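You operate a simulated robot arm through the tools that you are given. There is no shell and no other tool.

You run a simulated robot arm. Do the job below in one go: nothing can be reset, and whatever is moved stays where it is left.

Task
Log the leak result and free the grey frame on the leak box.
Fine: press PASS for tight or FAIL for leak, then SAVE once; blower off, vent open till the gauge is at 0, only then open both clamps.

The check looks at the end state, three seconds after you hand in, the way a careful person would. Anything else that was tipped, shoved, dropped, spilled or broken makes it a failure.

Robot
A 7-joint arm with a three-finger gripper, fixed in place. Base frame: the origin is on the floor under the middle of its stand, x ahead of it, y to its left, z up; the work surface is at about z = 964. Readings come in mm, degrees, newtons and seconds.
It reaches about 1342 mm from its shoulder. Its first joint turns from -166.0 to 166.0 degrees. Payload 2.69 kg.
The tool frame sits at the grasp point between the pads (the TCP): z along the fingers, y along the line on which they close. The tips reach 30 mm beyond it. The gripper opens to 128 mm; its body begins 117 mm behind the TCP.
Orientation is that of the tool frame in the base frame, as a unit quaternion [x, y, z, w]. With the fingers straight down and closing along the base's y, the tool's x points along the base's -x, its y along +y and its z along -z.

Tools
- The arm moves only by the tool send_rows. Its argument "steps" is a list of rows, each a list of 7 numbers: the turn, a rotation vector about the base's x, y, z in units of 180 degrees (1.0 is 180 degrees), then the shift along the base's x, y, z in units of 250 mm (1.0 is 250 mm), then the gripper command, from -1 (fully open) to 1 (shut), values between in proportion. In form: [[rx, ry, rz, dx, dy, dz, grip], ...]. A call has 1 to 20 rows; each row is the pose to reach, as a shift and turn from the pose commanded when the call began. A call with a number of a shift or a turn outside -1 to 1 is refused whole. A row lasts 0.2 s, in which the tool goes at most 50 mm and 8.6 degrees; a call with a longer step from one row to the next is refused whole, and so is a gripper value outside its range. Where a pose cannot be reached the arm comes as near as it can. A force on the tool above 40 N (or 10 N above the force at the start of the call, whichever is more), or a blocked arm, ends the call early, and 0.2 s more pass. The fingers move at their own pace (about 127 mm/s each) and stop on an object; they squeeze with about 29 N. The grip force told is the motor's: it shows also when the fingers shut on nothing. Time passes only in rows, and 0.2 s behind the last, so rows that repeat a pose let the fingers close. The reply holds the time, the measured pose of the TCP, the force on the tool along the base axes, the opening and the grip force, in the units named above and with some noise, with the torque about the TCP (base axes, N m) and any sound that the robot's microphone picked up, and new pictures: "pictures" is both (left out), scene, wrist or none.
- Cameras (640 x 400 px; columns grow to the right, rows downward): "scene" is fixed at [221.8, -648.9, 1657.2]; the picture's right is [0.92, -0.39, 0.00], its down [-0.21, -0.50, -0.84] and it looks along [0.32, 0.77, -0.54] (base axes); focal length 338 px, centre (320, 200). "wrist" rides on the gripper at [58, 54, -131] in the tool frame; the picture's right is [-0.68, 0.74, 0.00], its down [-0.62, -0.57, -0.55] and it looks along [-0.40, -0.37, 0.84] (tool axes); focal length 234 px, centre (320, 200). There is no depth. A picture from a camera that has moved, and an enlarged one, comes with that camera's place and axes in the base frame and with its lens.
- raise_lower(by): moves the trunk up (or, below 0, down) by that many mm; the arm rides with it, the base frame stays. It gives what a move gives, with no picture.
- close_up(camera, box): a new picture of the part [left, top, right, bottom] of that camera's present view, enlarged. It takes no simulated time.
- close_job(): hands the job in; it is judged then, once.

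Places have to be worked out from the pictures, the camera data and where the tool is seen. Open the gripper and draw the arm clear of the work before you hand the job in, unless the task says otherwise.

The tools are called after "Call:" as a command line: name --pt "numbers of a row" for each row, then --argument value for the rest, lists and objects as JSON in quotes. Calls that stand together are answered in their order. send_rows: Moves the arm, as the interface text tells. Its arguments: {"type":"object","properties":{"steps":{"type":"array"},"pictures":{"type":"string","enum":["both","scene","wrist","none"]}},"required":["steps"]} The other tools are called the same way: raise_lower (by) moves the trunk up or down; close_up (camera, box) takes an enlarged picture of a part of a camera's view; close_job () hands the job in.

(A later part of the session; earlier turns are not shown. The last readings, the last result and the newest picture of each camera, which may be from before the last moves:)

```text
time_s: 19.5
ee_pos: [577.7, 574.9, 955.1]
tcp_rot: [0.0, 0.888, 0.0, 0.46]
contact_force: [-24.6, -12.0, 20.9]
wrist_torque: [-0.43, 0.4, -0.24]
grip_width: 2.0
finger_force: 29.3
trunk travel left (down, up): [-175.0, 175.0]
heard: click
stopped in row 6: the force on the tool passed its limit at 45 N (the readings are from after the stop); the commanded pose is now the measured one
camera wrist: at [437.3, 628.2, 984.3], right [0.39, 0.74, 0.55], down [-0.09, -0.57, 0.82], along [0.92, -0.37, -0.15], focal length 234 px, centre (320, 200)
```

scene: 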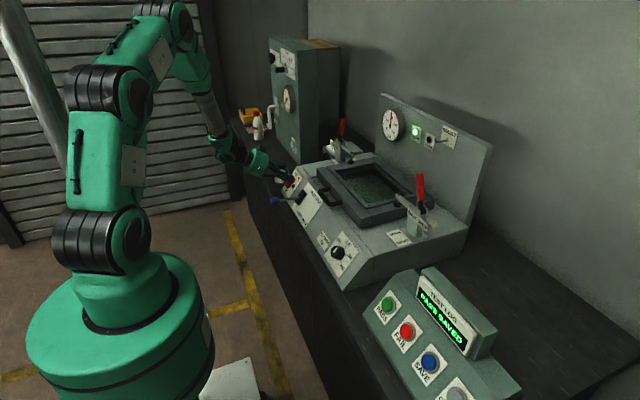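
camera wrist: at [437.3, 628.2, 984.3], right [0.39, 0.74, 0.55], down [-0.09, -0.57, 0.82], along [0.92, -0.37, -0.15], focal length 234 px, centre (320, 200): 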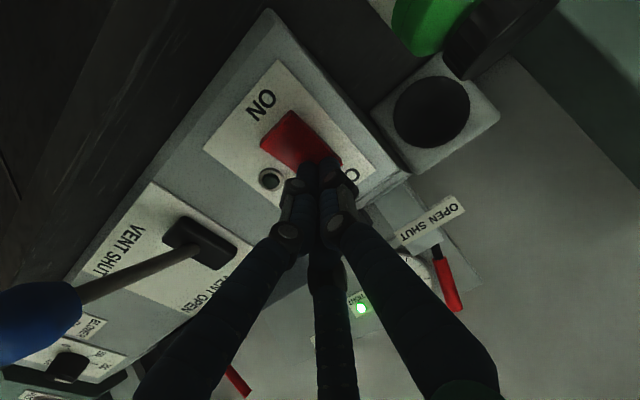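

The click came and the green blower lamp went out. I back off along the normal and check the rocker and the gauge.

Call:
send_rows --pt "0 0 0 -0.0653 0 0.0462 1" --pt "0 0 0 -0.1306 0 0.0923 1" --pt "0 0 0 -0.2285 0 0.1617 1" --pt "0 0 0 -0.2938 0 0.2079 1" --pt "0 0 0 -0.2938 0 0.2079 1"

Call:
close_up --camera "scene" --box '[260, 150, 330, 220]'

Call:
close_up --camera "scene" --box '[375, 95, 465, 155]'

Call:
close_up --camera "wrist" --box '[60, 40, 380, 240]'

```text
time_s: 20.7
ee_pos: [505.2, 576.5, 1005.8]
tcp_rot: [-0.001, 0.888, 0.0, 0.46]
contact_force: [0.0, 0.0, 0.8]
wrist_torque: [0.03, 0.05, -0.01]
grip_width: 2.4
finger_force: 28.8
trunk travel left (down, up): [-175.0, 175.0]
camera wrist: at [365.2, 629.1, 1035.1], right [0.39, 0.74, 0.55], down [-0.09, -0.57, 0.82], along [0.92, -0.37, -0.15], focal length 234 px, centre (320, 200)
```

scene: 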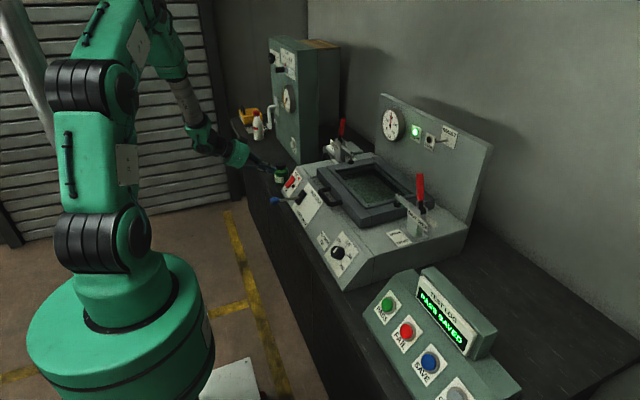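
wrist: 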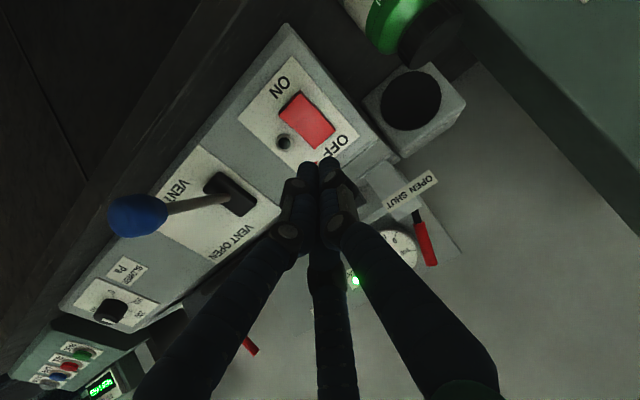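

```text
5.71 times, centred on (295, 185) of scene
camera zoom: at [221.8, -648.9, 1657.2], right [0.92, -0.39, 0.0], down [-0.21, -0.5, -0.84], along [0.32, 0.77, -0.54], focal length 1931 px, centre (463, 286)
```

zoom: 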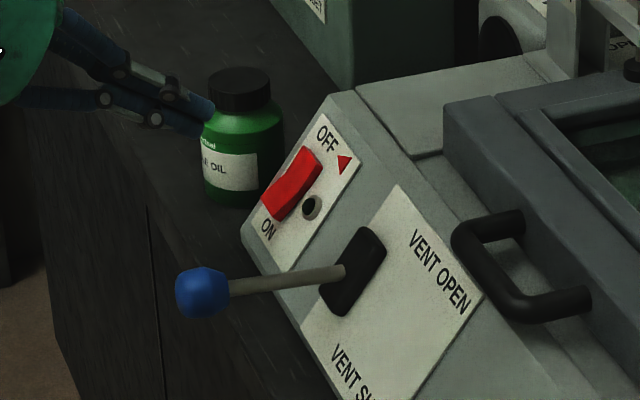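

```text
6.67 times, centred on (420, 125) of scene
camera zoom: at [221.8, -648.9, 1657.2], right [0.92, -0.39, 0.0], down [-0.21, -0.5, -0.84], along [0.32, 0.77, -0.54], focal length 2253 px, centre (-347, 700)
```

zoom: 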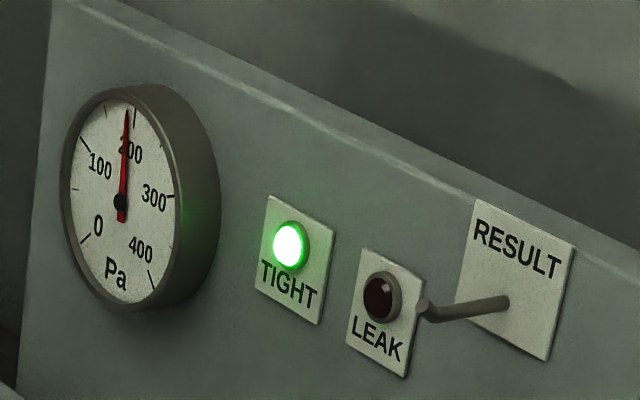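

```text
2.00 times, centred on (220, 140) of wrist
camera zoom: at [365.2, 629.1, 1035.1], right [0.39, 0.74, 0.55], down [-0.09, -0.57, 0.82], along [0.92, -0.37, -0.15], focal length 468 px, centre (520, 320)
```

zoom: 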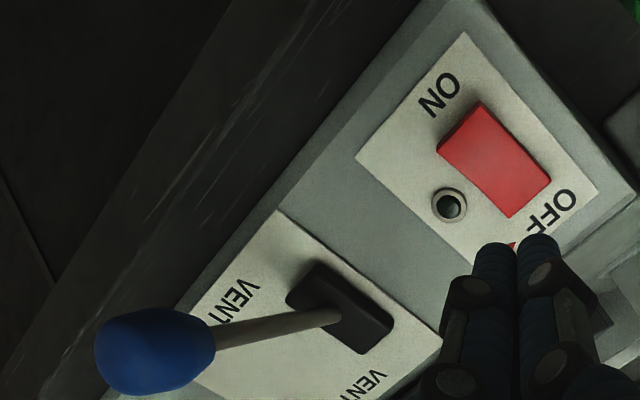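

The rocker now stands at OFF with its marker beside OFF and its lamp dark, and the gauge is still near 200. Next is the vent lever: I pull back in x, then shift to stand in front of the blue ball along the panel normal, with the gripper partly open.

Call:
send_rows --pt "0 0 0 -0.19 0 0 1" --pt "0 0 0 -0.382 0 0 1" --pt "0 0 0 -0.382 -0.18 -0.03 1" --pt "0 0 0 -0.382 -0.36 -0.06 0.4" --pt "0 0 0 -0.382 -0.525 -0.086 -0.25" --pt "0 0 0 -0.382 -0.525 -0.086 -0.25" --pt "0 0 0 -0.382 -0.525 -0.086 -0.25"

Call:
close_up --camera "scene" --box '[230, 150, 340, 230]'

```text
time_s: 22.3
ee_pos: [409.7, 445.5, 982.8]
tcp_rot: [-0.001, 0.887, 0.001, 0.461]
contact_force: [0.9, 0.7, 0.0]
wrist_torque: [0.01, 0.0, 0.01]
grip_width: 79.9
finger_force: 0.0
trunk travel left (down, up): [-175.0, 175.0]
camera wrist: at [269.6, 498.1, 1012.2], right [0.39, 0.74, 0.55], down [-0.09, -0.57, 0.82], along [0.92, -0.37, -0.15], focal length 234 px, centre (320, 200)
```

scene: 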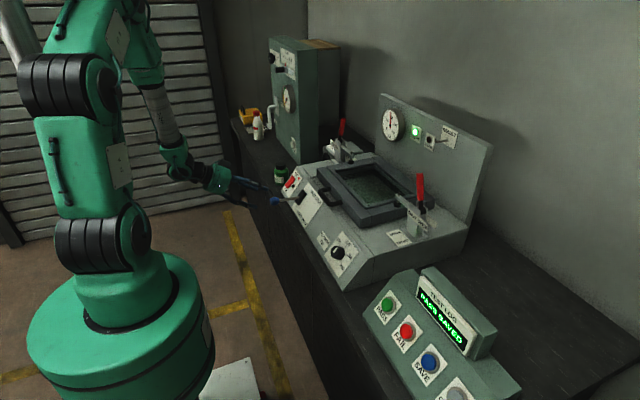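
wrist: 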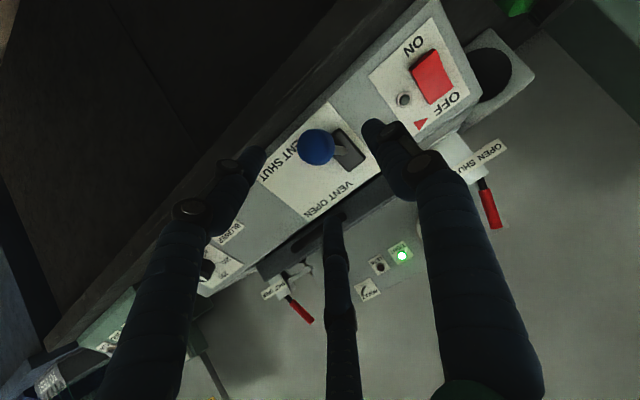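

```text
5.00 times, centred on (285, 190) of scene
camera zoom: at [221.8, -648.9, 1657.2], right [0.92, -0.39, 0.0], down [-0.21, -0.5, -0.84], along [0.32, 0.77, -0.54], focal length 1690 px, centre (495, 250)
```

zoom: 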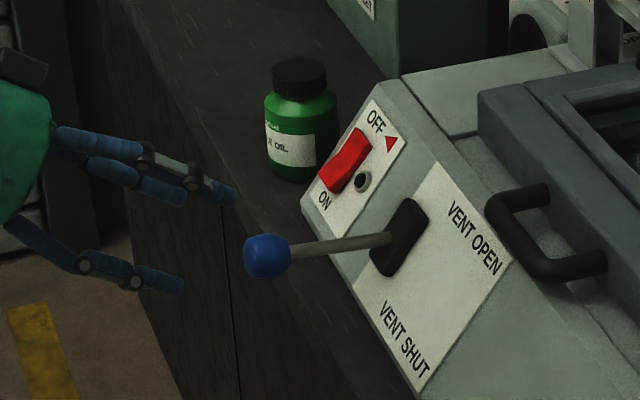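

The ball is about 85 mm ahead of the TCP and 3 to 4 mm toward -y. I advance so the fingers surround it, then close to a loose cage.

Call:
send_rows --pt "0 0 0 0.0653 -0.012 -0.0462 -0.25" --pt "0 0 0 0.1306 -0.012 -0.0923 -0.25" --pt "0 0 0 0.1958 -0.012 -0.1385 -0.25" --pt "0 0 0 0.2545 -0.012 -0.18 -0.25" --pt "0 0 0 0.2545 -0.012 -0.18 -0.25"

Call:
close_up --camera "scene" --box '[230, 150, 340, 230]'

Call:
close_up --camera "wrist" --box '[220, 90, 420, 250]'

```text
time_s: 23.5
ee_pos: [474.6, 442.0, 937.7]
tcp_rot: [-0.001, 0.888, 0.001, 0.459]
contact_force: [0.1, 0.4, 0.2]
wrist_torque: [0.01, -0.01, 0.02]
grip_width: 79.9
finger_force: 0.1
trunk travel left (down, up): [-175.0, 175.0]
camera wrist: at [334.1, 495.1, 966.9], right [0.39, 0.74, 0.55], down [-0.09, -0.57, 0.82], along [0.92, -0.37, -0.15], focal length 234 px, centre (320, 200)
```

scene: 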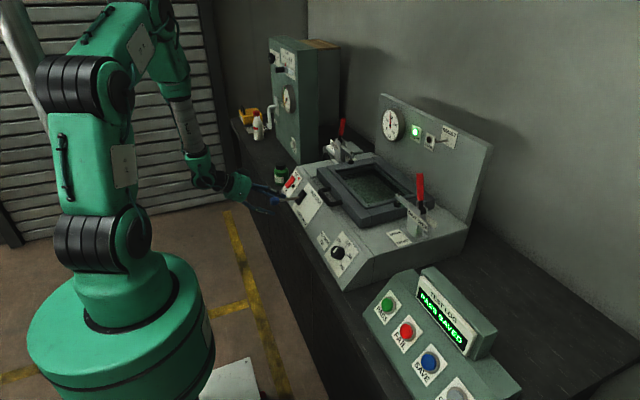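
wrist: 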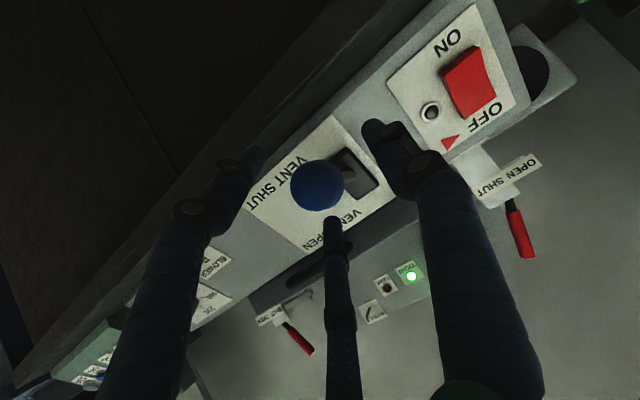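

```text
5.00 times, centred on (285, 190) of scene
camera zoom: at [221.8, -648.9, 1657.2], right [0.92, -0.39, 0.0], down [-0.21, -0.5, -0.84], along [0.32, 0.77, -0.54], focal length 1690 px, centre (495, 250)
```

zoom: 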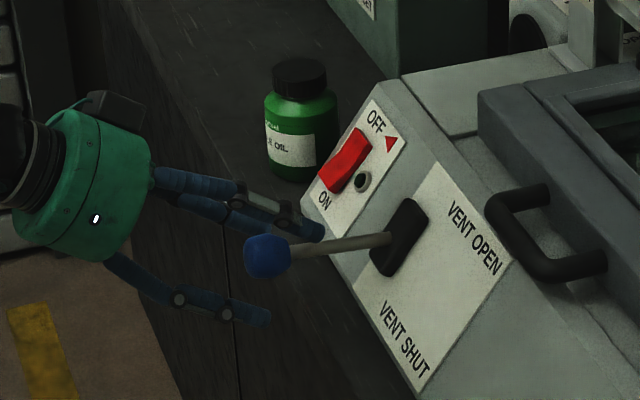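

```text
2.50 times, centred on (320, 170) of wrist
camera zoom: at [334.1, 495.1, 966.9], right [0.39, 0.74, 0.55], down [-0.09, -0.57, 0.82], along [0.92, -0.37, -0.15], focal length 585 px, centre (320, 275)
```

zoom: 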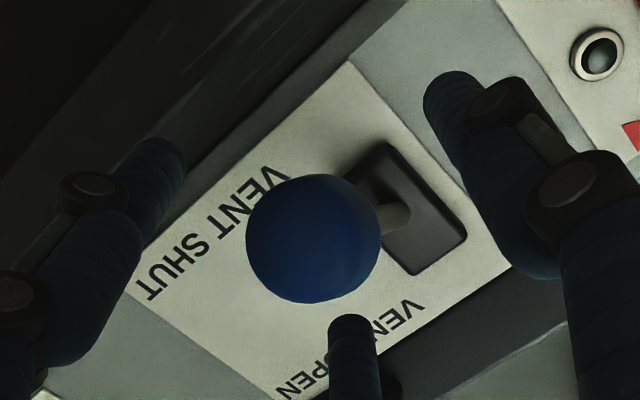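

The ball sits at the centre of the fingers, about 12 mm beyond the TCP. I close to a 42 mm cage around the roughly 37 mm ball.

Call:
send_rows --pt "0 0 0 0 -0.006 0 0.1" --pt "0 0 0 0 -0.006 0 0.34" --pt "0 0 0 0 -0.006 0 0.34" --pt "0 0 0 0 -0.006 0 0.34" --pictures "wrist"

Call:
close_up --camera "scene" --box '[230, 150, 340, 230]'

Call:
close_up --camera "wrist" --box '[220, 90, 420, 250]'

```text
time_s: 24.5
ee_pos: [473.9, 440.2, 937.4]
tcp_rot: [-0.002, 0.889, 0.001, 0.459]
contact_force: [1.0, 0.1, -0.3]
wrist_torque: [-0.01, -0.02, -0.02]
grip_width: 41.9
finger_force: 0.0
trunk travel left (down, up): [-175.0, 175.0]
camera wrist: at [333.8, 493.5, 967.2], right [0.39, 0.74, 0.55], down [-0.09, -0.57, 0.82], along [0.92, -0.37, -0.15], focal length 234 px, centre (320, 200)
```

wrist: 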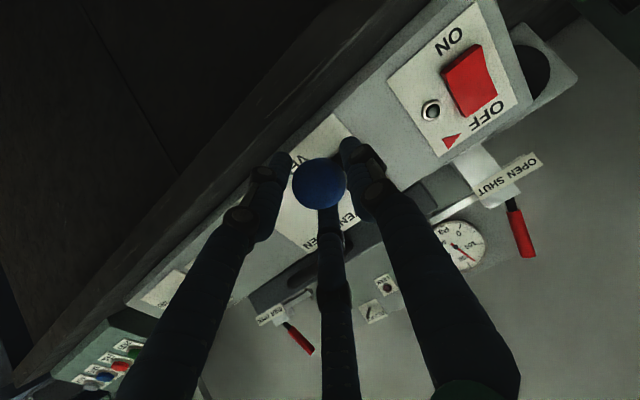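

```text
5.00 times, centred on (285, 190) of scene
camera zoom: at [221.8, -648.9, 1657.2], right [0.92, -0.39, 0.0], down [-0.21, -0.5, -0.84], along [0.32, 0.77, -0.54], focal length 1690 px, centre (495, 250)
```

zoom: 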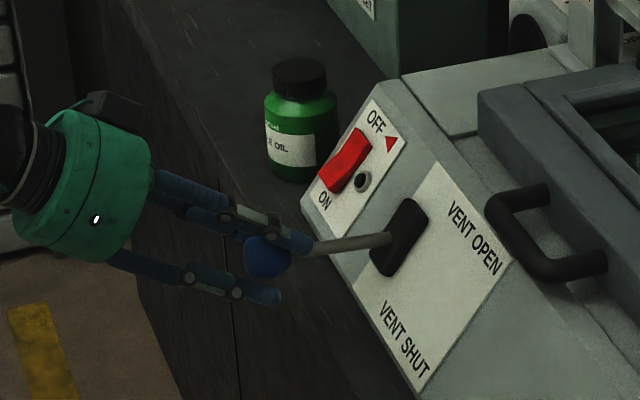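

```text
2.50 times, centred on (320, 170) of wrist
camera zoom: at [333.8, 493.5, 967.2], right [0.39, 0.74, 0.55], down [-0.09, -0.57, 0.82], along [0.92, -0.37, -0.15], focal length 585 px, centre (320, 275)
```

zoom: 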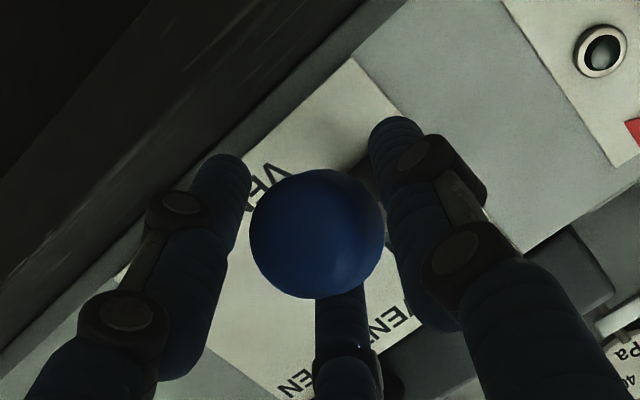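

The cage is around the ball with no force on it. I swing the ball upslope along its arc in small steps, to about 40° first.

Call:
send_rows --pt "0 0 0 0.005 0 0.042 0.34" --pt "0 0 0 0.013 0 0.08 0.34" --pt "0 0 0 0.026 0 0.12 0.34" --pt "0 0 0 0.042 0 0.157 0.34" --pt "0 0 0 0.06 0 0.192 0.34" --pt "0 0 0 0.082 0 0.226 0.34" --pt "0 0 0 0.106 0 0.258 0.34"

Call:
close_up --camera "scene" --box '[230, 150, 340, 230]'

Call:
close_up --camera "wrist" --box '[220, 90, 420, 250]'

```text
time_s: 26.1
ee_pos: [499.1, 439.2, 1002.5]
tcp_rot: [-0.001, 0.888, 0.001, 0.46]
contact_force: [0.2, -0.6, -0.5]
wrist_torque: [0.04, -0.03, 0.04]
grip_width: 42.9
finger_force: 0.6
trunk travel left (down, up): [-175.0, 175.0]
camera wrist: at [359.5, 493.3, 1032.3], right [0.39, 0.74, 0.55], down [-0.09, -0.57, 0.82], along [0.92, -0.37, -0.15], focal length 234 px, centre (320, 200)
```

scene: 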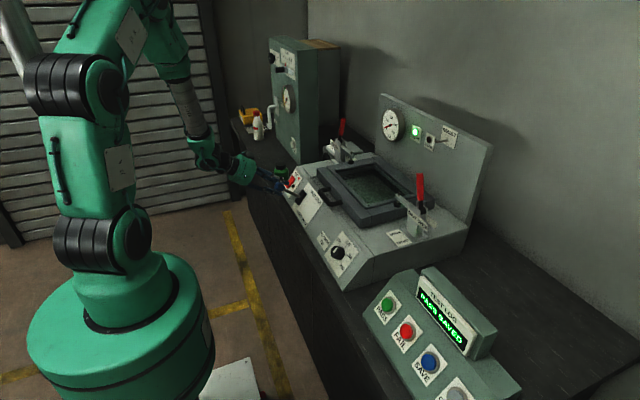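
wrist: 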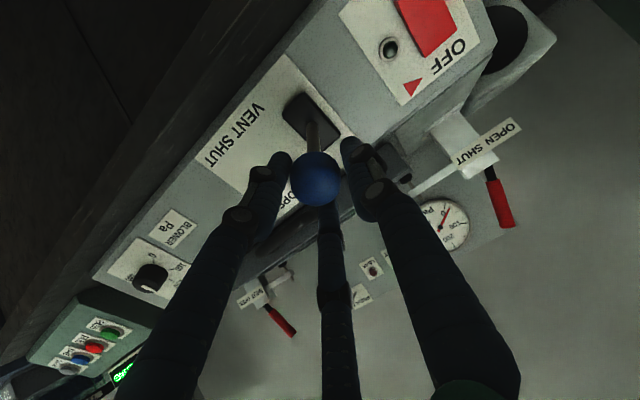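

```text
5.00 times, centred on (285, 190) of scene
camera zoom: at [221.8, -648.9, 1657.2], right [0.92, -0.39, 0.0], down [-0.21, -0.5, -0.84], along [0.32, 0.77, -0.54], focal length 1690 px, centre (495, 250)
```

zoom: 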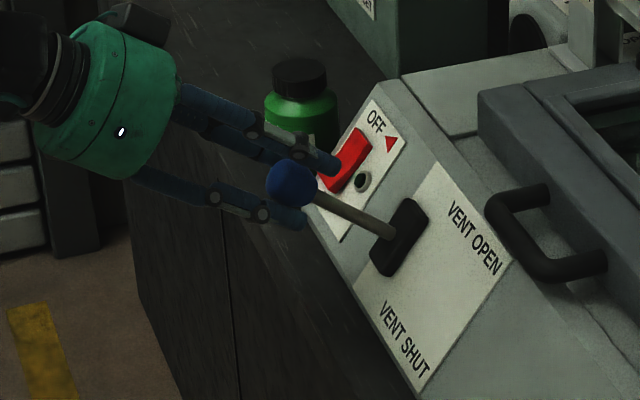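

```text
2.50 times, centred on (320, 170) of wrist
camera zoom: at [359.5, 493.3, 1032.3], right [0.39, 0.74, 0.55], down [-0.09, -0.57, 0.82], along [0.92, -0.37, -0.15], focal length 585 px, centre (320, 275)
```

zoom: 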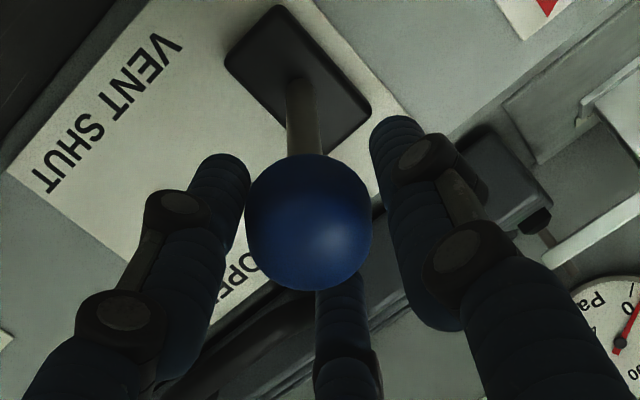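

The lever follows freely and the gauge needle is already falling. I continue along the arc toward the OPEN end.

Call:
send_rows --pt "0 0 0 0.027 0 0.03 0.34" --pt "0 0 0 0.057 0 0.057 0.34" --pt "0 0 0 0.089 0 0.081 0.34" --pt "0 0 0 0.122 0 0.103 0.34" --pt "0 0 0 0.144 0 0.114 0.34" --pt "0 0 0 0.165 0 0.124 0.34" --pt "0 0 0 0.18 0 0.131 0.34"

Call:
close_up --camera "scene" --box '[230, 150, 340, 230]'

Call:
close_up --camera "wrist" --box '[220, 90, 420, 250]'

Call:
close_up --camera "scene" --box '[375, 95, 465, 155]'

```text
time_s: 27.7
ee_pos: [545.4, 438.5, 1034.4]
tcp_rot: [-0.001, 0.889, 0.0, 0.459]
contact_force: [-6.3, -3.7, -6.7]
wrist_torque: [0.05, 0.26, -0.05]
grip_width: 49.4
finger_force: 5.3
trunk travel left (down, up): [-175.0, 175.0]
camera wrist: at [404.6, 492.6, 1064.2], right [0.39, 0.74, 0.55], down [-0.09, -0.56, 0.82], along [0.92, -0.37, -0.15], focal length 234 px, centre (320, 200)
```

scene: 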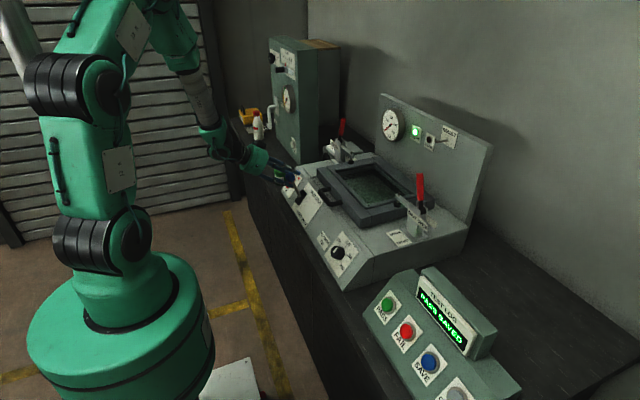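
wrist: 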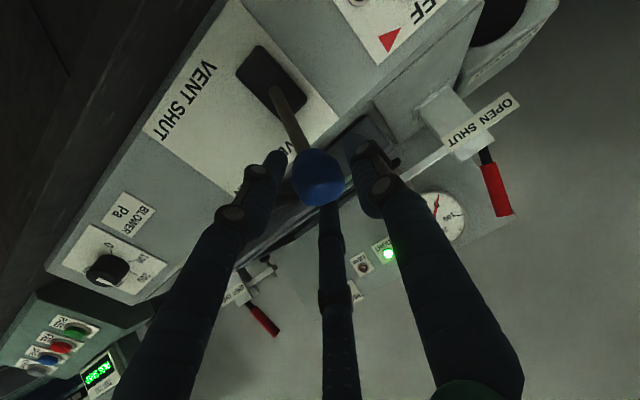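

```text
5.00 times, centred on (285, 190) of scene
camera zoom: at [221.8, -648.9, 1657.2], right [0.92, -0.39, 0.0], down [-0.21, -0.5, -0.84], along [0.32, 0.77, -0.54], focal length 1690 px, centre (495, 250)
```

zoom: 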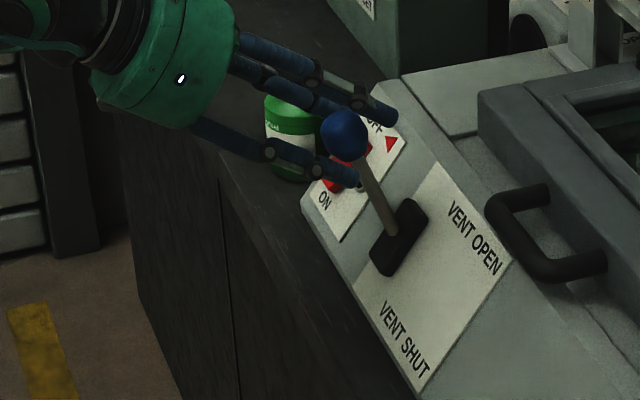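

```text
2.50 times, centred on (320, 170) of wrist
camera zoom: at [404.6, 492.6, 1064.2], right [0.39, 0.74, 0.55], down [-0.09, -0.56, 0.82], along [0.92, -0.37, -0.15], focal length 585 px, centre (320, 275)
```

zoom: 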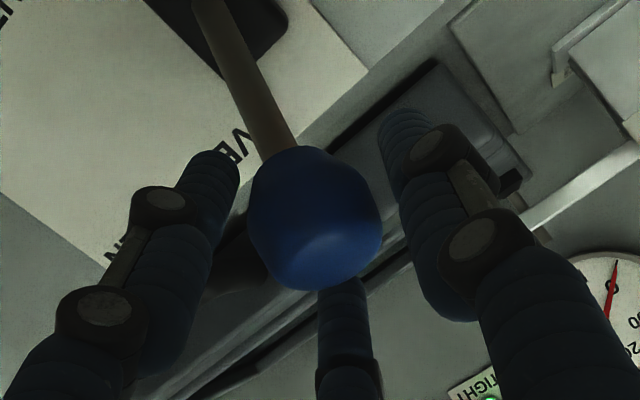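

```text
6.67 times, centred on (420, 125) of scene
camera zoom: at [221.8, -648.9, 1657.2], right [0.92, -0.39, 0.0], down [-0.21, -0.5, -0.84], along [0.32, 0.77, -0.54], focal length 2253 px, centre (-347, 700)
```

zoom: 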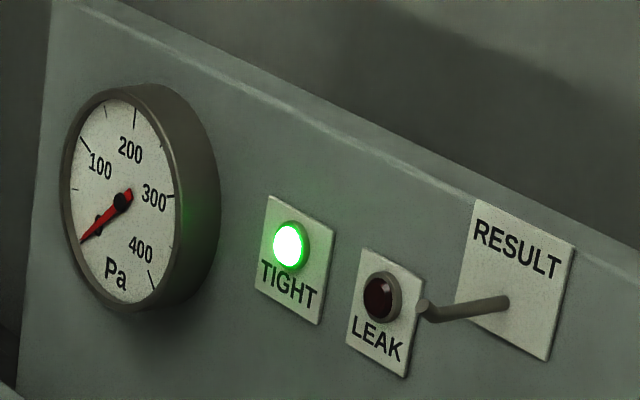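

The gauge needle is on the 0 mark and the lever has swung to the VENT OPEN side. The tool feels about 9 N against it, probably the end stop. I nudge a few millimetres further along the arc to be sure.

Call:
send_rows --pt "0 0 0 0.012 0 0.005 0.34" --pt "0 0 0 0.024 0 0.01 0.34" --pictures "wrist"

Call:
close_up --camera "scene" --box '[230, 150, 340, 230]'

```text
time_s: 28.3
ee_pos: [551.1, 437.9, 1036.1]
tcp_rot: [-0.002, 0.889, 0.0, 0.458]
contact_force: [-12.6, -11.7, -12.7]
wrist_torque: [-0.17, 0.46, -0.03]
grip_width: 56.8
finger_force: 10.9
trunk travel left (down, up): [-175.0, 175.0]
camera wrist: at [410.9, 492.1, 1066.5], right [0.39, 0.74, 0.55], down [-0.09, -0.56, 0.82], along [0.92, -0.37, -0.15], focal length 234 px, centre (320, 200)
```

wrist: 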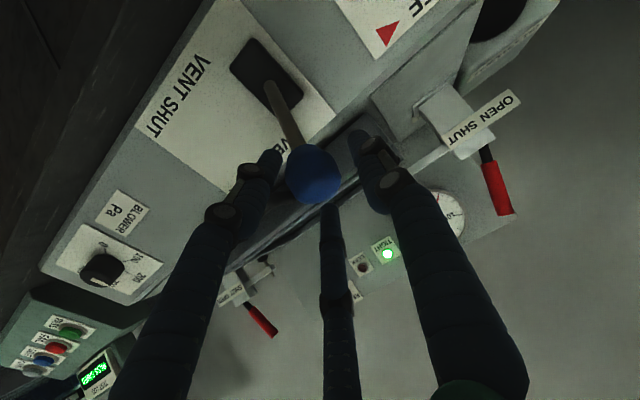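

```text
5.00 times, centred on (285, 190) of scene
camera zoom: at [221.8, -648.9, 1657.2], right [0.92, -0.39, 0.0], down [-0.21, -0.5, -0.84], along [0.32, 0.77, -0.54], focal length 1690 px, centre (495, 250)
```

zoom: 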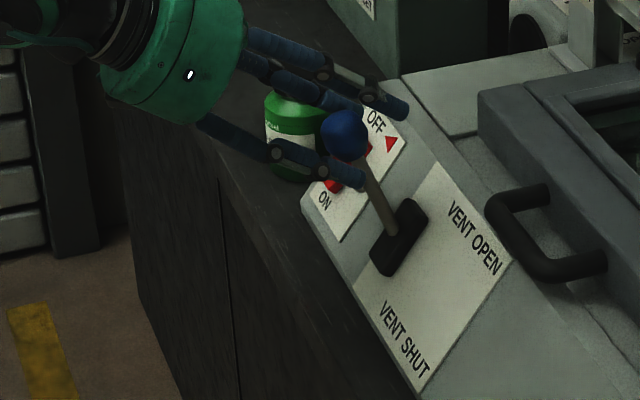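

The ball did not move further, so the lever is at its OPEN stop. I open the fingers in place and withdraw straight back along the tool axis.

Call:
send_rows --pt "0 0 0 -0.004 0 -0.002 -0.1" --pt "0 0 0 -0.012 0 -0.005 -0.5" --pt "0 0 0 -0.012 0 -0.005 -0.5" --pt "0 0 0 -0.077 0 0.041 -0.5" --pt "0 0 0 -0.142 0 0.087 -0.5" --pt "0 0 0 -0.24 0 0.157 -0.5" --pt "0 0 0 -0.34 0 0.226 -0.5" --pt "0 0 0 -0.43 0 0.291 -0.5"

Call:
close_up --camera "scene" --box '[230, 150, 340, 230]'

Call:
close_up --camera "scene" --box '[375, 95, 465, 155]'

```text
time_s: 30.1
ee_pos: [442.0, 438.9, 1111.0]
tcp_rot: [-0.001, 0.888, 0.001, 0.459]
contact_force: [-0.7, -0.4, -0.1]
wrist_torque: [0.01, 0.04, -0.02]
grip_width: 96.1
finger_force: 0.1
trunk travel left (down, up): [-175.0, 175.0]
camera wrist: at [302.3, 492.1, 1141.4], right [0.39, 0.74, 0.55], down [-0.09, -0.57, 0.82], along [0.92, -0.37, -0.15], focal length 234 px, centre (320, 200)
```

scene: 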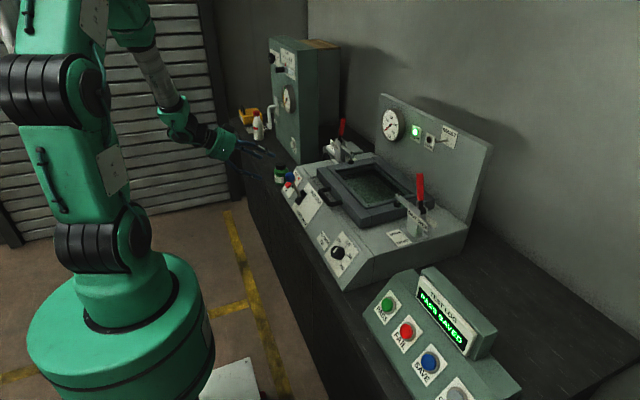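
wrist: 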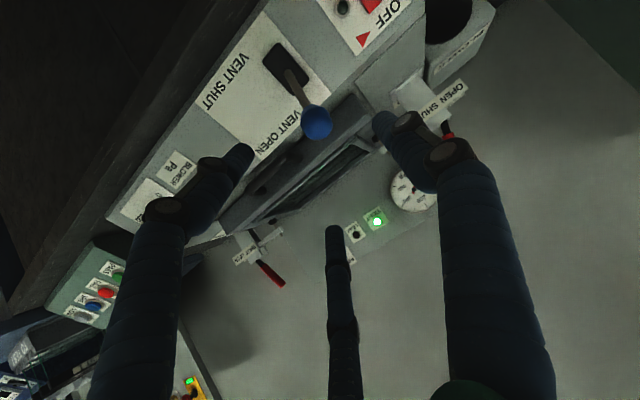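

```text
5.00 times, centred on (285, 190) of scene
camera zoom: at [221.8, -648.9, 1657.2], right [0.92, -0.39, 0.0], down [-0.21, -0.5, -0.84], along [0.32, 0.77, -0.54], focal length 1690 px, centre (495, 250)
```

zoom: 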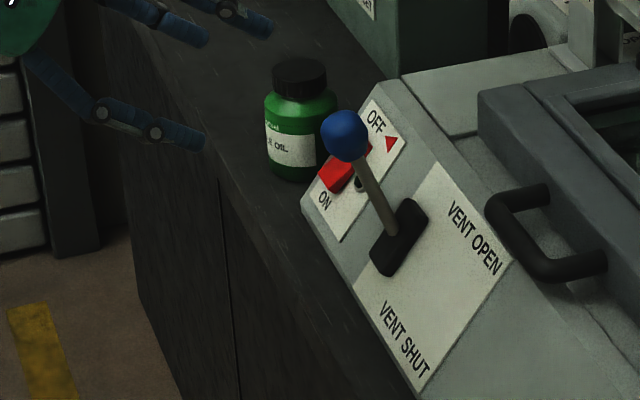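

```text
6.67 times, centred on (420, 125) of scene
camera zoom: at [221.8, -648.9, 1657.2], right [0.92, -0.39, 0.0], down [-0.21, -0.5, -0.84], along [0.32, 0.77, -0.54], focal length 2253 px, centre (-347, 700)
```

zoom: 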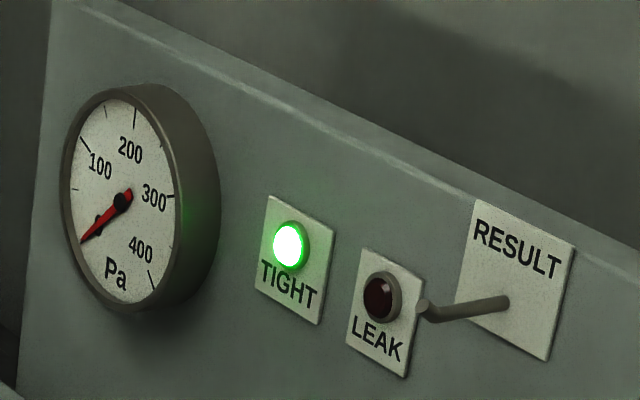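

The lever stays at VENT OPEN and the gauge rests at 0, so the clamps may be opened now. I estimate the left handle's pivot near (829, 590, 1068) and the right handle's near (829, 8, 1068). Both handles lean about 18° toward the frame, so I rise, bring the tool back to vertical and shut the fingers.

Call:
send_rows --pt "0 0.038 0 0 0 0.11 -0.5" --pt "0 0.076 0 0 0 0.22 0" --pt "0 0.114 0 0 0 0.33 1" --pt "0 0.152 0 0 0 0.44 1" --pt "0 0.19 0 0 0 0.55 1" --pt "0 0.228 0 0 0 0.66 1" --pt "0 0.266 0 0 0 0.77 1" --pt "0 0.304 0 0 0 0.88 1" --pt "0 0.304 0 0.16 0 0.88 1" --pt "0 0.304 0 0.32 0 0.88 1" --pt "0 0.304 0 0.48 0 0.88 1" --pt "0 0.304 0 0.64 0 0.88 1" --pt "0 0.304 0 0.64 0 0.88 1"

```text
time_s: 32.9
ee_pos: [595.6, 434.2, 1307.3]
tcp_rot: [0.0, 0.992, -0.082, 0.101]
contact_force: [0.4, -0.1, -0.9]
wrist_torque: [-0.02, 0.05, -0.02]
grip_width: 2.1
finger_force: 29.1
out of reach, approached as far as the arm can: row 7, 8, 9, 10, 11, 12, 13
trunk travel left (down, up): [-175.0, 175.0]
camera wrist: at [514.6, 507.5, 1415.8], right [0.67, 0.74, 0.02], down [0.49, -0.46, 0.74], along [0.56, -0.49, -0.67], focal length 234 px, centre (320, 200)
```

scene: 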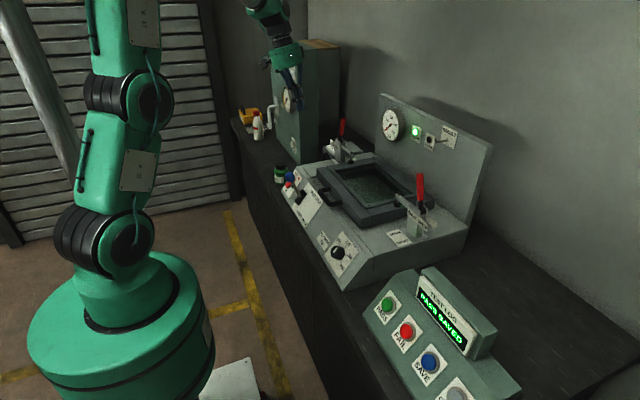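
wrist: 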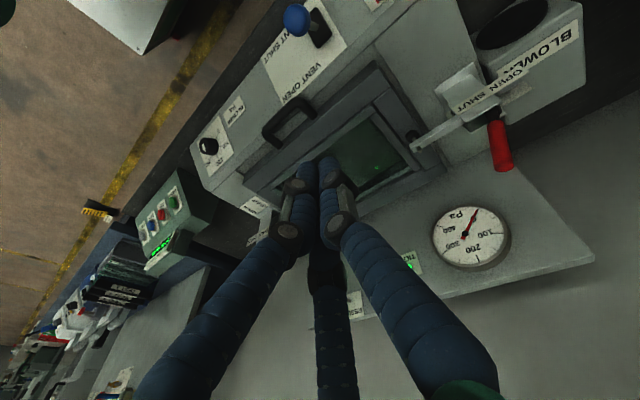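

The arm could not quite get vertical from that close-in pose. I repeat the commanded pose for two rows to see whether it settles, before moving further out.

Call:
send_rows --pt "0 0 0 0 0 0 1" --pt "0 0 0 0 0 0 1" --pictures "none"

```text
time_s: 33.5
ee_pos: [594.9, 434.3, 1307.8]
tcp_rot: [0.0, 0.992, -0.082, 0.101]
contact_force: [0.4, -0.4, 0.6]
wrist_torque: [-0.02, -0.02, -0.02]
grip_width: 2.2
finger_force: 28.6
trunk travel left (down, up): [-175.0, 175.0]
```

The commanded pose is now the attained one, still tilted about 15°. I move outward, where the arm is less folded, while removing the remaining tilt.

Call:
send_rows --pt "0 0 0 0.16 0 0 1" --pt "0 0 0 0.32 0 0 1" --pt "0.013 0.016 0 0.42 0 0 1" --pt "0.026 0.032 0 0.5 0 0 1" --pt "0.039 0.048 0 0.5 0 0 1" --pt "0.052 0.0645 0 0.5 0 0 1" --pictures "scene"

```text
time_s: 34.9
ee_pos: [713.2, 432.1, 1296.6]
tcp_rot: [0.0, 0.991, -0.089, 0.099]
contact_force: [1.6, -0.1, -0.2]
wrist_torque: [-0.06, 0.0, -0.03]
grip_width: 2.0
finger_force: 28.8
out of reach, approached as far as the arm can: row 3, 4, 5, 6
trunk travel left (down, up): [-175.0, 175.0]
```

scene: 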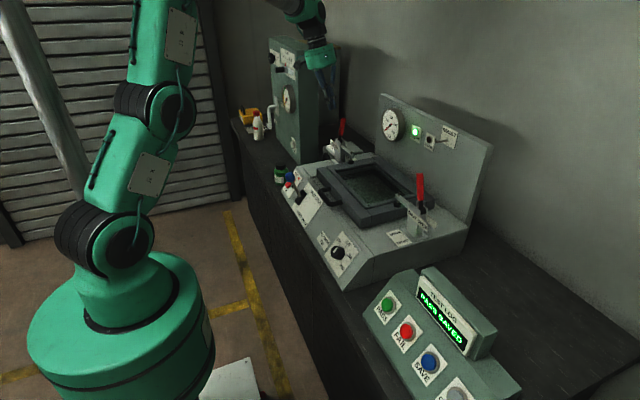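

The position is reached but a joint limit holds the remaining tilt at this spot. I try easing back toward the starting region, at smaller y, while turning to vertical.

Call:
send_rows --pt "0 0 0 -0.06 -0.16 0 1" --pt "0 0 0 -0.12 -0.32 0 1" --pt "0 0 0 -0.16 -0.48 0 1" --pt "0 0 0 -0.16 -0.64 0 1" --pt "0.014 0.016 0 -0.16 -0.8 0 1" --pt "0.028 0.032 0 -0.16 -0.9 0 1" --pt "0.042 0.048 0 -0.16 -0.9 0 1" --pt "0.057 0.063 0 -0.16 -0.9 0 1" --pt "0.057 0.063 0 -0.16 -0.9 0 1" --pictures "scene"

```text
time_s: 36.9
ee_pos: [672.1, 207.0, 1283.5]
tcp_rot: [0.001, 0.992, -0.097, 0.081]
contact_force: [-0.9, -0.3, -0.1]
wrist_torque: [-0.03, 0.03, -0.02]
grip_width: 2.2
finger_force: 28.4
out of reach, approached as far as the arm can: row 5, 6, 7, 8, 9
trunk travel left (down, up): [-175.0, 175.0]
```

scene: 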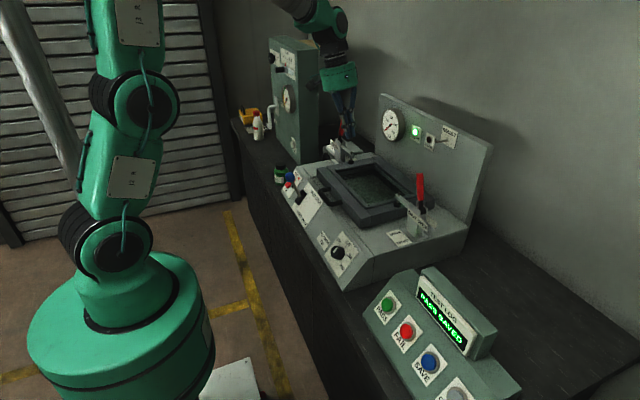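

The residual tilt stays about 14° whatever the position, so the wrist is against a limit with this yaw. In free space I test whether giving up some yaw lets the tool become vertical.

Call:
send_rows --pt "0 0 0.04 0 0 0 1" --pt "0 0 0.08 0 0 0 1" --pt "0 0 0.12 0 0 0 1" --pt "0 0 0.16 0 0 0 1" --pictures "none"

```text
time_s: 37.9
ee_pos: [654.9, 215.2, 1281.2]
tcp_rot: [-0.221, 0.965, -0.091, 0.109]
contact_force: [-1.1, -1.0, 0.6]
wrist_torque: [0.13, -0.14, 0.1]
grip_width: 2.3
finger_force: 29.3
out of reach, approached as far as the arm can: row 2, 3, 4
trunk travel left (down, up): [-175.0, 175.0]
```

Turning that way made it worse. I try the other yaw direction.

Call:
send_rows --pt "0 0 -0.04 0 0 0 1" --pt "0 0 -0.08 0 0 0 1" --pt "0 0 -0.12 0 0 0 1" --pt "0 0 -0.16 0 0 0 1" --pt "0 0 -0.2 0 0 0 1" --pt "0 0 -0.24 0 0 0 1" --pt "0 0 -0.28 0 0 0 1" --pt "0 0 -0.32 0 0 0 1" --pictures "scene"

```text
time_s: 39.7
ee_pos: [657.2, 216.6, 1280.8]
tcp_rot: [0.272, 0.952, -0.132, 0.051]
contact_force: [0.3, -0.4, -0.8]
wrist_torque: [-0.01, 0.06, 0.03]
grip_width: 2.1
finger_force: 29.2
trunk travel left (down, up): [-175.0, 175.0]
```

scene: 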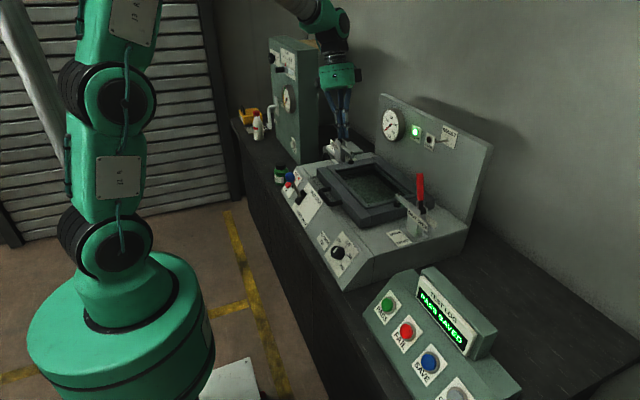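

With the yaw turned about 32° the other way there is no limit message. Now I take out the remaining tilt from here.

Call:
send_rows --pt "0.03 0.003 0 0 0 0 1" --pt "0.06 0.005 0 0 0 0 1" --pt "0.09 0.008 0 0 0 0 1" --pt "0.09 0.008 0 0 0 0 1" --pictures "none"

```text
time_s: 40.7
ee_pos: [656.7, 215.0, 1281.9]
tcp_rot: [0.271, 0.953, -0.127, 0.054]
contact_force: [-0.2, 0.5, -0.7]
wrist_torque: [-0.02, -0.05, 0.0]
grip_width: 2.4
finger_force: 29.1
out of reach, approached as far as the arm can: row 1, 2, 3, 4
trunk travel left (down, up): [-175.0, 175.0]
```

Vertical is not available in this wrist state, but the 55° tilt pose worked everywhere and also suits the clamps. With it the fingers come in from the front and push each handle sideways. I turn back to that pose here in free space.

Call:
send_rows --pt "-0.001 -0.0324 0.0249 0 0 0 1" --pt "-0.002 -0.0649 0.0497 0 0 0 1" --pt "-0.003 -0.0973 0.0746 0 0 0 1" --pt "-0.004 -0.1298 0.0994 0 0 0 1" --pt "-0.005 -0.1622 0.1243 0 0 0 1" --pt "-0.006 -0.1946 0.1491 0 0 0 1" --pt "-0.007 -0.2271 0.174 0 0 0 1" --pt "-0.0079 -0.2595 0.1988 0 0 0 1" --pt "-0.0079 -0.2595 0.1988 0 0 0 1"

```text
time_s: 42.7
ee_pos: [656.0, 215.3, 1280.5]
tcp_rot: [0.001, 0.888, 0.001, 0.46]
contact_force: [-0.1, -0.6, 0.8]
wrist_torque: [-0.02, 0.01, 0.0]
grip_width: 2.3
finger_force: 29.1
trunk travel left (down, up): [-175.0, 175.0]
camera wrist: at [516.3, 270.1, 1310.7], right [0.39, 0.74, 0.55], down [-0.09, -0.57, 0.82], along [0.92, -0.37, -0.15], focal length 234 px, centre (320, 200)
```

scene: 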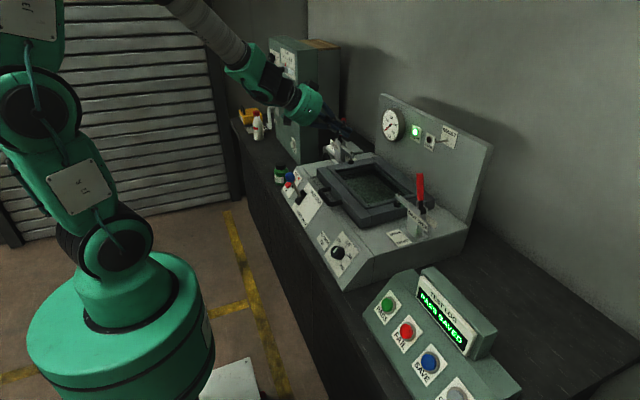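
wrist: 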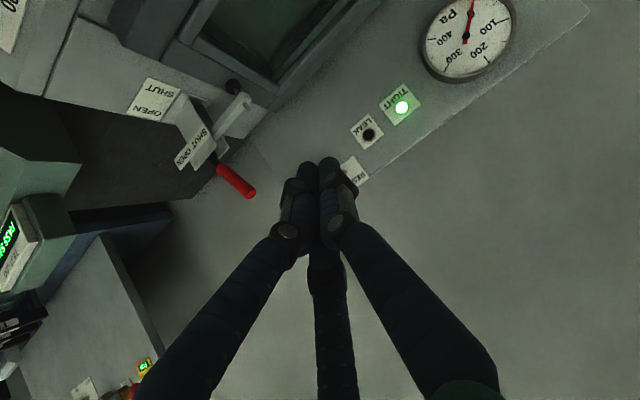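

The tilt pose is reached exactly. The right clamp is in view, so I enlarge it in both cameras to refine the handle and pivot positions.

Call:
close_up --camera "wrist" --box '[120, 60, 280, 210]'

Call:
close_up --camera "scene" --box '[380, 165, 460, 255]'

Call:
close_up --camera "scene" --box '[305, 100, 385, 175]'

```text
2.67 times, centred on (200, 135) of wrist
camera zoom: at [516.3, 270.1, 1310.7], right [0.39, 0.74, 0.55], down [-0.09, -0.57, 0.82], along [0.92, -0.37, -0.15], focal length 624 px, centre (640, 373)
```

zoom: 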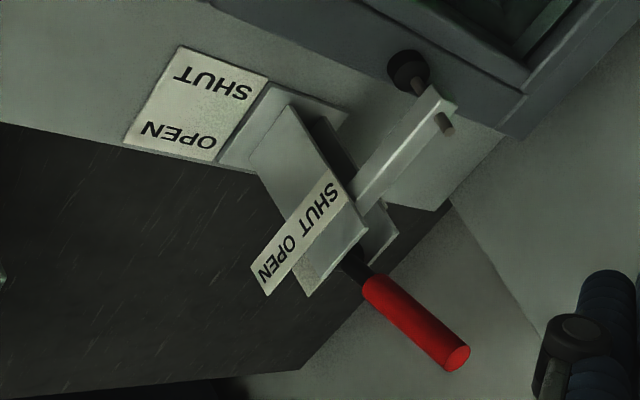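

```text
4.44 times, centred on (420, 210) of scene
camera zoom: at [221.8, -648.9, 1657.2], right [0.92, -0.39, 0.0], down [-0.21, -0.5, -0.84], along [0.32, 0.77, -0.54], focal length 1502 px, centre (-124, 156)
```

zoom: 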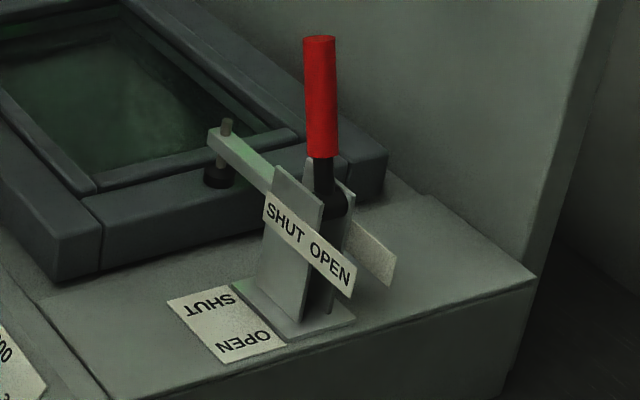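

```text
5.33 times, centred on (345, 138) of scene
camera zoom: at [221.8, -648.9, 1657.2], right [0.92, -0.39, 0.0], down [-0.21, -0.5, -0.84], along [0.32, 0.77, -0.54], focal length 1802 px, centre (187, 533)
```

zoom: 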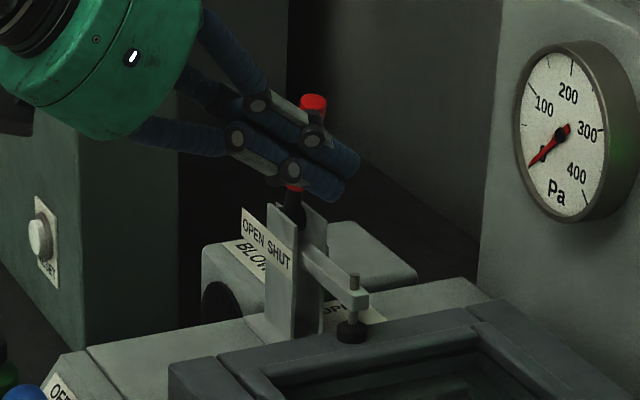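

The right handle's top is at about (830, 48, 1179) and its pivot near (829, 10, 1068). I bring the closed fingers in from the front, on the frame side of the handle, leaving about a 25 mm gap.

Call:
send_rows --pt "0 0 0 0.0625 -0.123 -0.058 1" --pt "0 0 0 0.125 -0.246 -0.116 1" --pt "0 0 0 0.1875 -0.369 -0.174 1" --pt "0 0 0 0.25 -0.492 -0.232 1" --pt "0 0 0 0.38 -0.492 -0.324 1" --pt "0 0 0 0.51 -0.492 -0.416 1" --pt "0 0 0 0.642 -0.492 -0.509 1" --pt "0 0 0 0.642 -0.492 -0.509 1"

Call:
close_up --camera "scene" --box '[360, 140, 460, 240]'

```text
time_s: 44.5
ee_pos: [818.5, 94.2, 1154.9]
tcp_rot: [0.0, 0.888, 0.002, 0.459]
contact_force: [0.6, 0.2, -0.9]
wrist_torque: [0.0, 0.01, -0.01]
grip_width: 2.3
finger_force: 28.9
trunk travel left (down, up): [-175.0, 175.0]
camera wrist: at [678.5, 147.5, 1184.1], right [0.39, 0.74, 0.55], down [-0.09, -0.57, 0.82], along [0.92, -0.37, -0.15], focal length 234 px, centre (320, 200)
```

scene: 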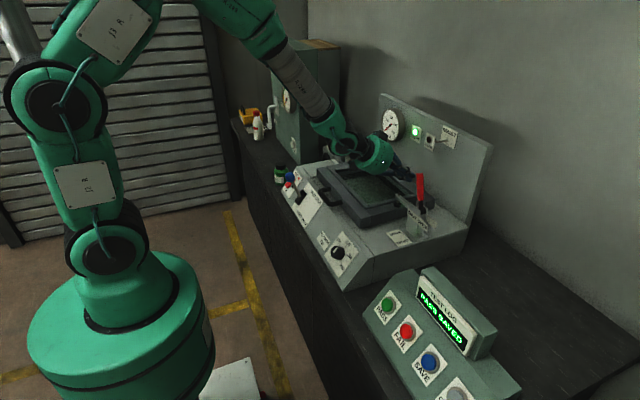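
wrist: 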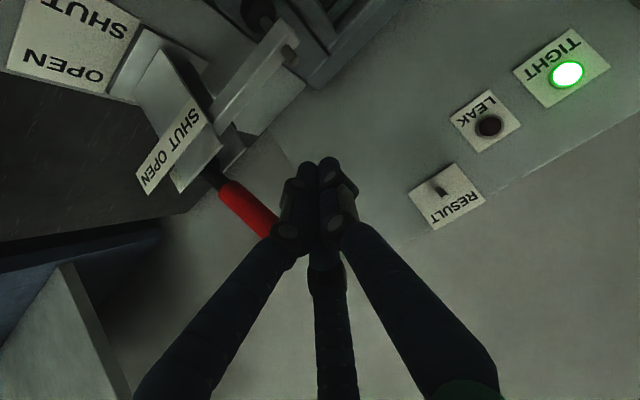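

```text
4.00 times, centred on (410, 190) of scene
camera zoom: at [221.8, -648.9, 1657.2], right [0.92, -0.39, 0.0], down [-0.21, -0.5, -0.84], along [0.32, 0.77, -0.54], focal length 1352 px, centre (-40, 240)
```

zoom: 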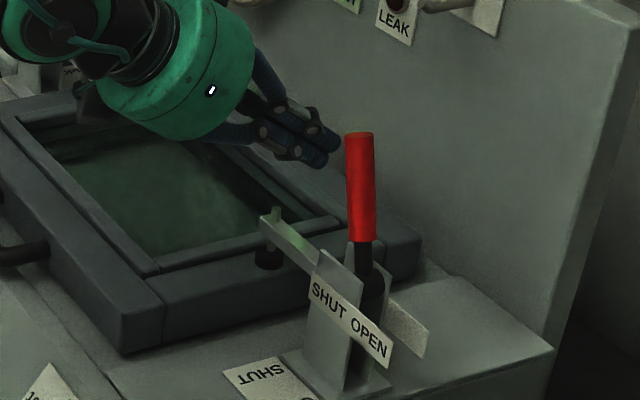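

The fingers are on the frame side of the red handle with clear space. I push toward -y along the handle's arc in small steps, up to just past upright.

Call:
send_rows --pt "0 0 0 0 -0.053 -0.002 1" --pt "0 0 0 0 -0.106 -0.004 1" --pt "0 0 0 0 -0.137 0.015 1" --pt "0 0 0 0 -0.168 0.033 1" --pt "0 0 0 0 -0.199 0.046 1" --pt "0 0 0 0 -0.23 0.056 1" --pt "0 0 0 0 -0.262 0.063 1" --pt "0 0 0 0 -0.295 0.067 1" --pt "0 0 0 0 -0.328 0.068 1" --pt "0 0 0 0 -0.361 0.067 1"

Call:
close_up --camera "scene" --box '[360, 140, 460, 240]'

```text
time_s: 46.7
ee_pos: [819.1, 3.4, 1171.9]
tcp_rot: [0.001, 0.888, 0.001, 0.461]
contact_force: [-0.2, -0.7, -0.3]
wrist_torque: [0.0, -0.04, -0.02]
grip_width: 2.3
finger_force: 28.6
trunk travel left (down, up): [-175.0, 175.0]
camera wrist: at [678.4, 56.3, 1201.5], right [0.39, 0.74, 0.55], down [-0.09, -0.57, 0.82], along [0.92, -0.37, -0.15], focal length 234 px, centre (320, 200)
```

scene: 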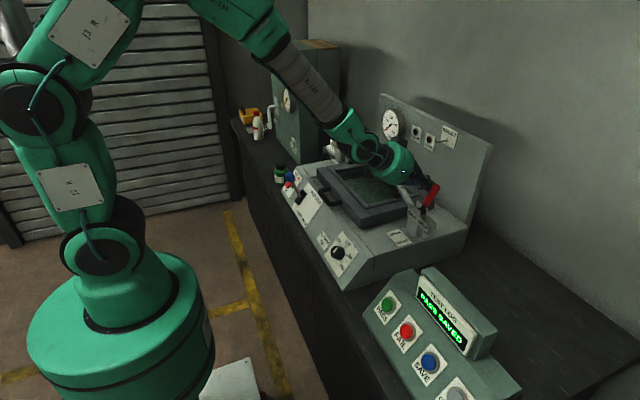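
wrist: 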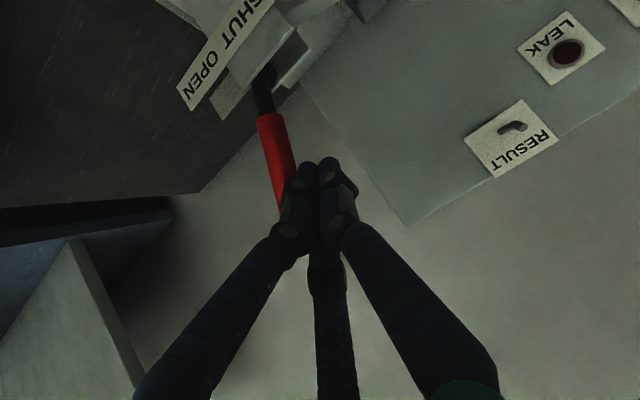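

```text
4.00 times, centred on (410, 190) of scene
camera zoom: at [221.8, -648.9, 1657.2], right [0.92, -0.39, 0.0], down [-0.21, -0.5, -0.84], along [0.32, 0.77, -0.54], focal length 1352 px, centre (-40, 240)
```

zoom: 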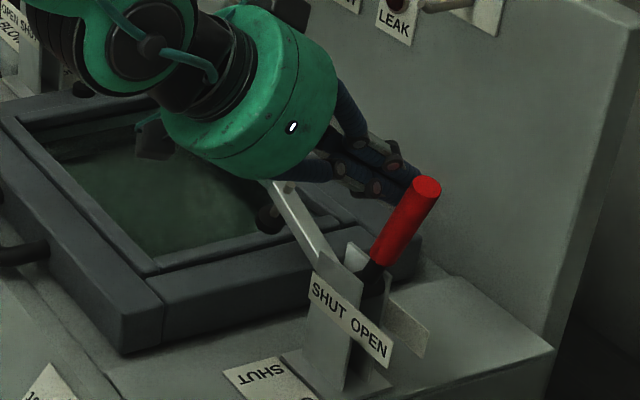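

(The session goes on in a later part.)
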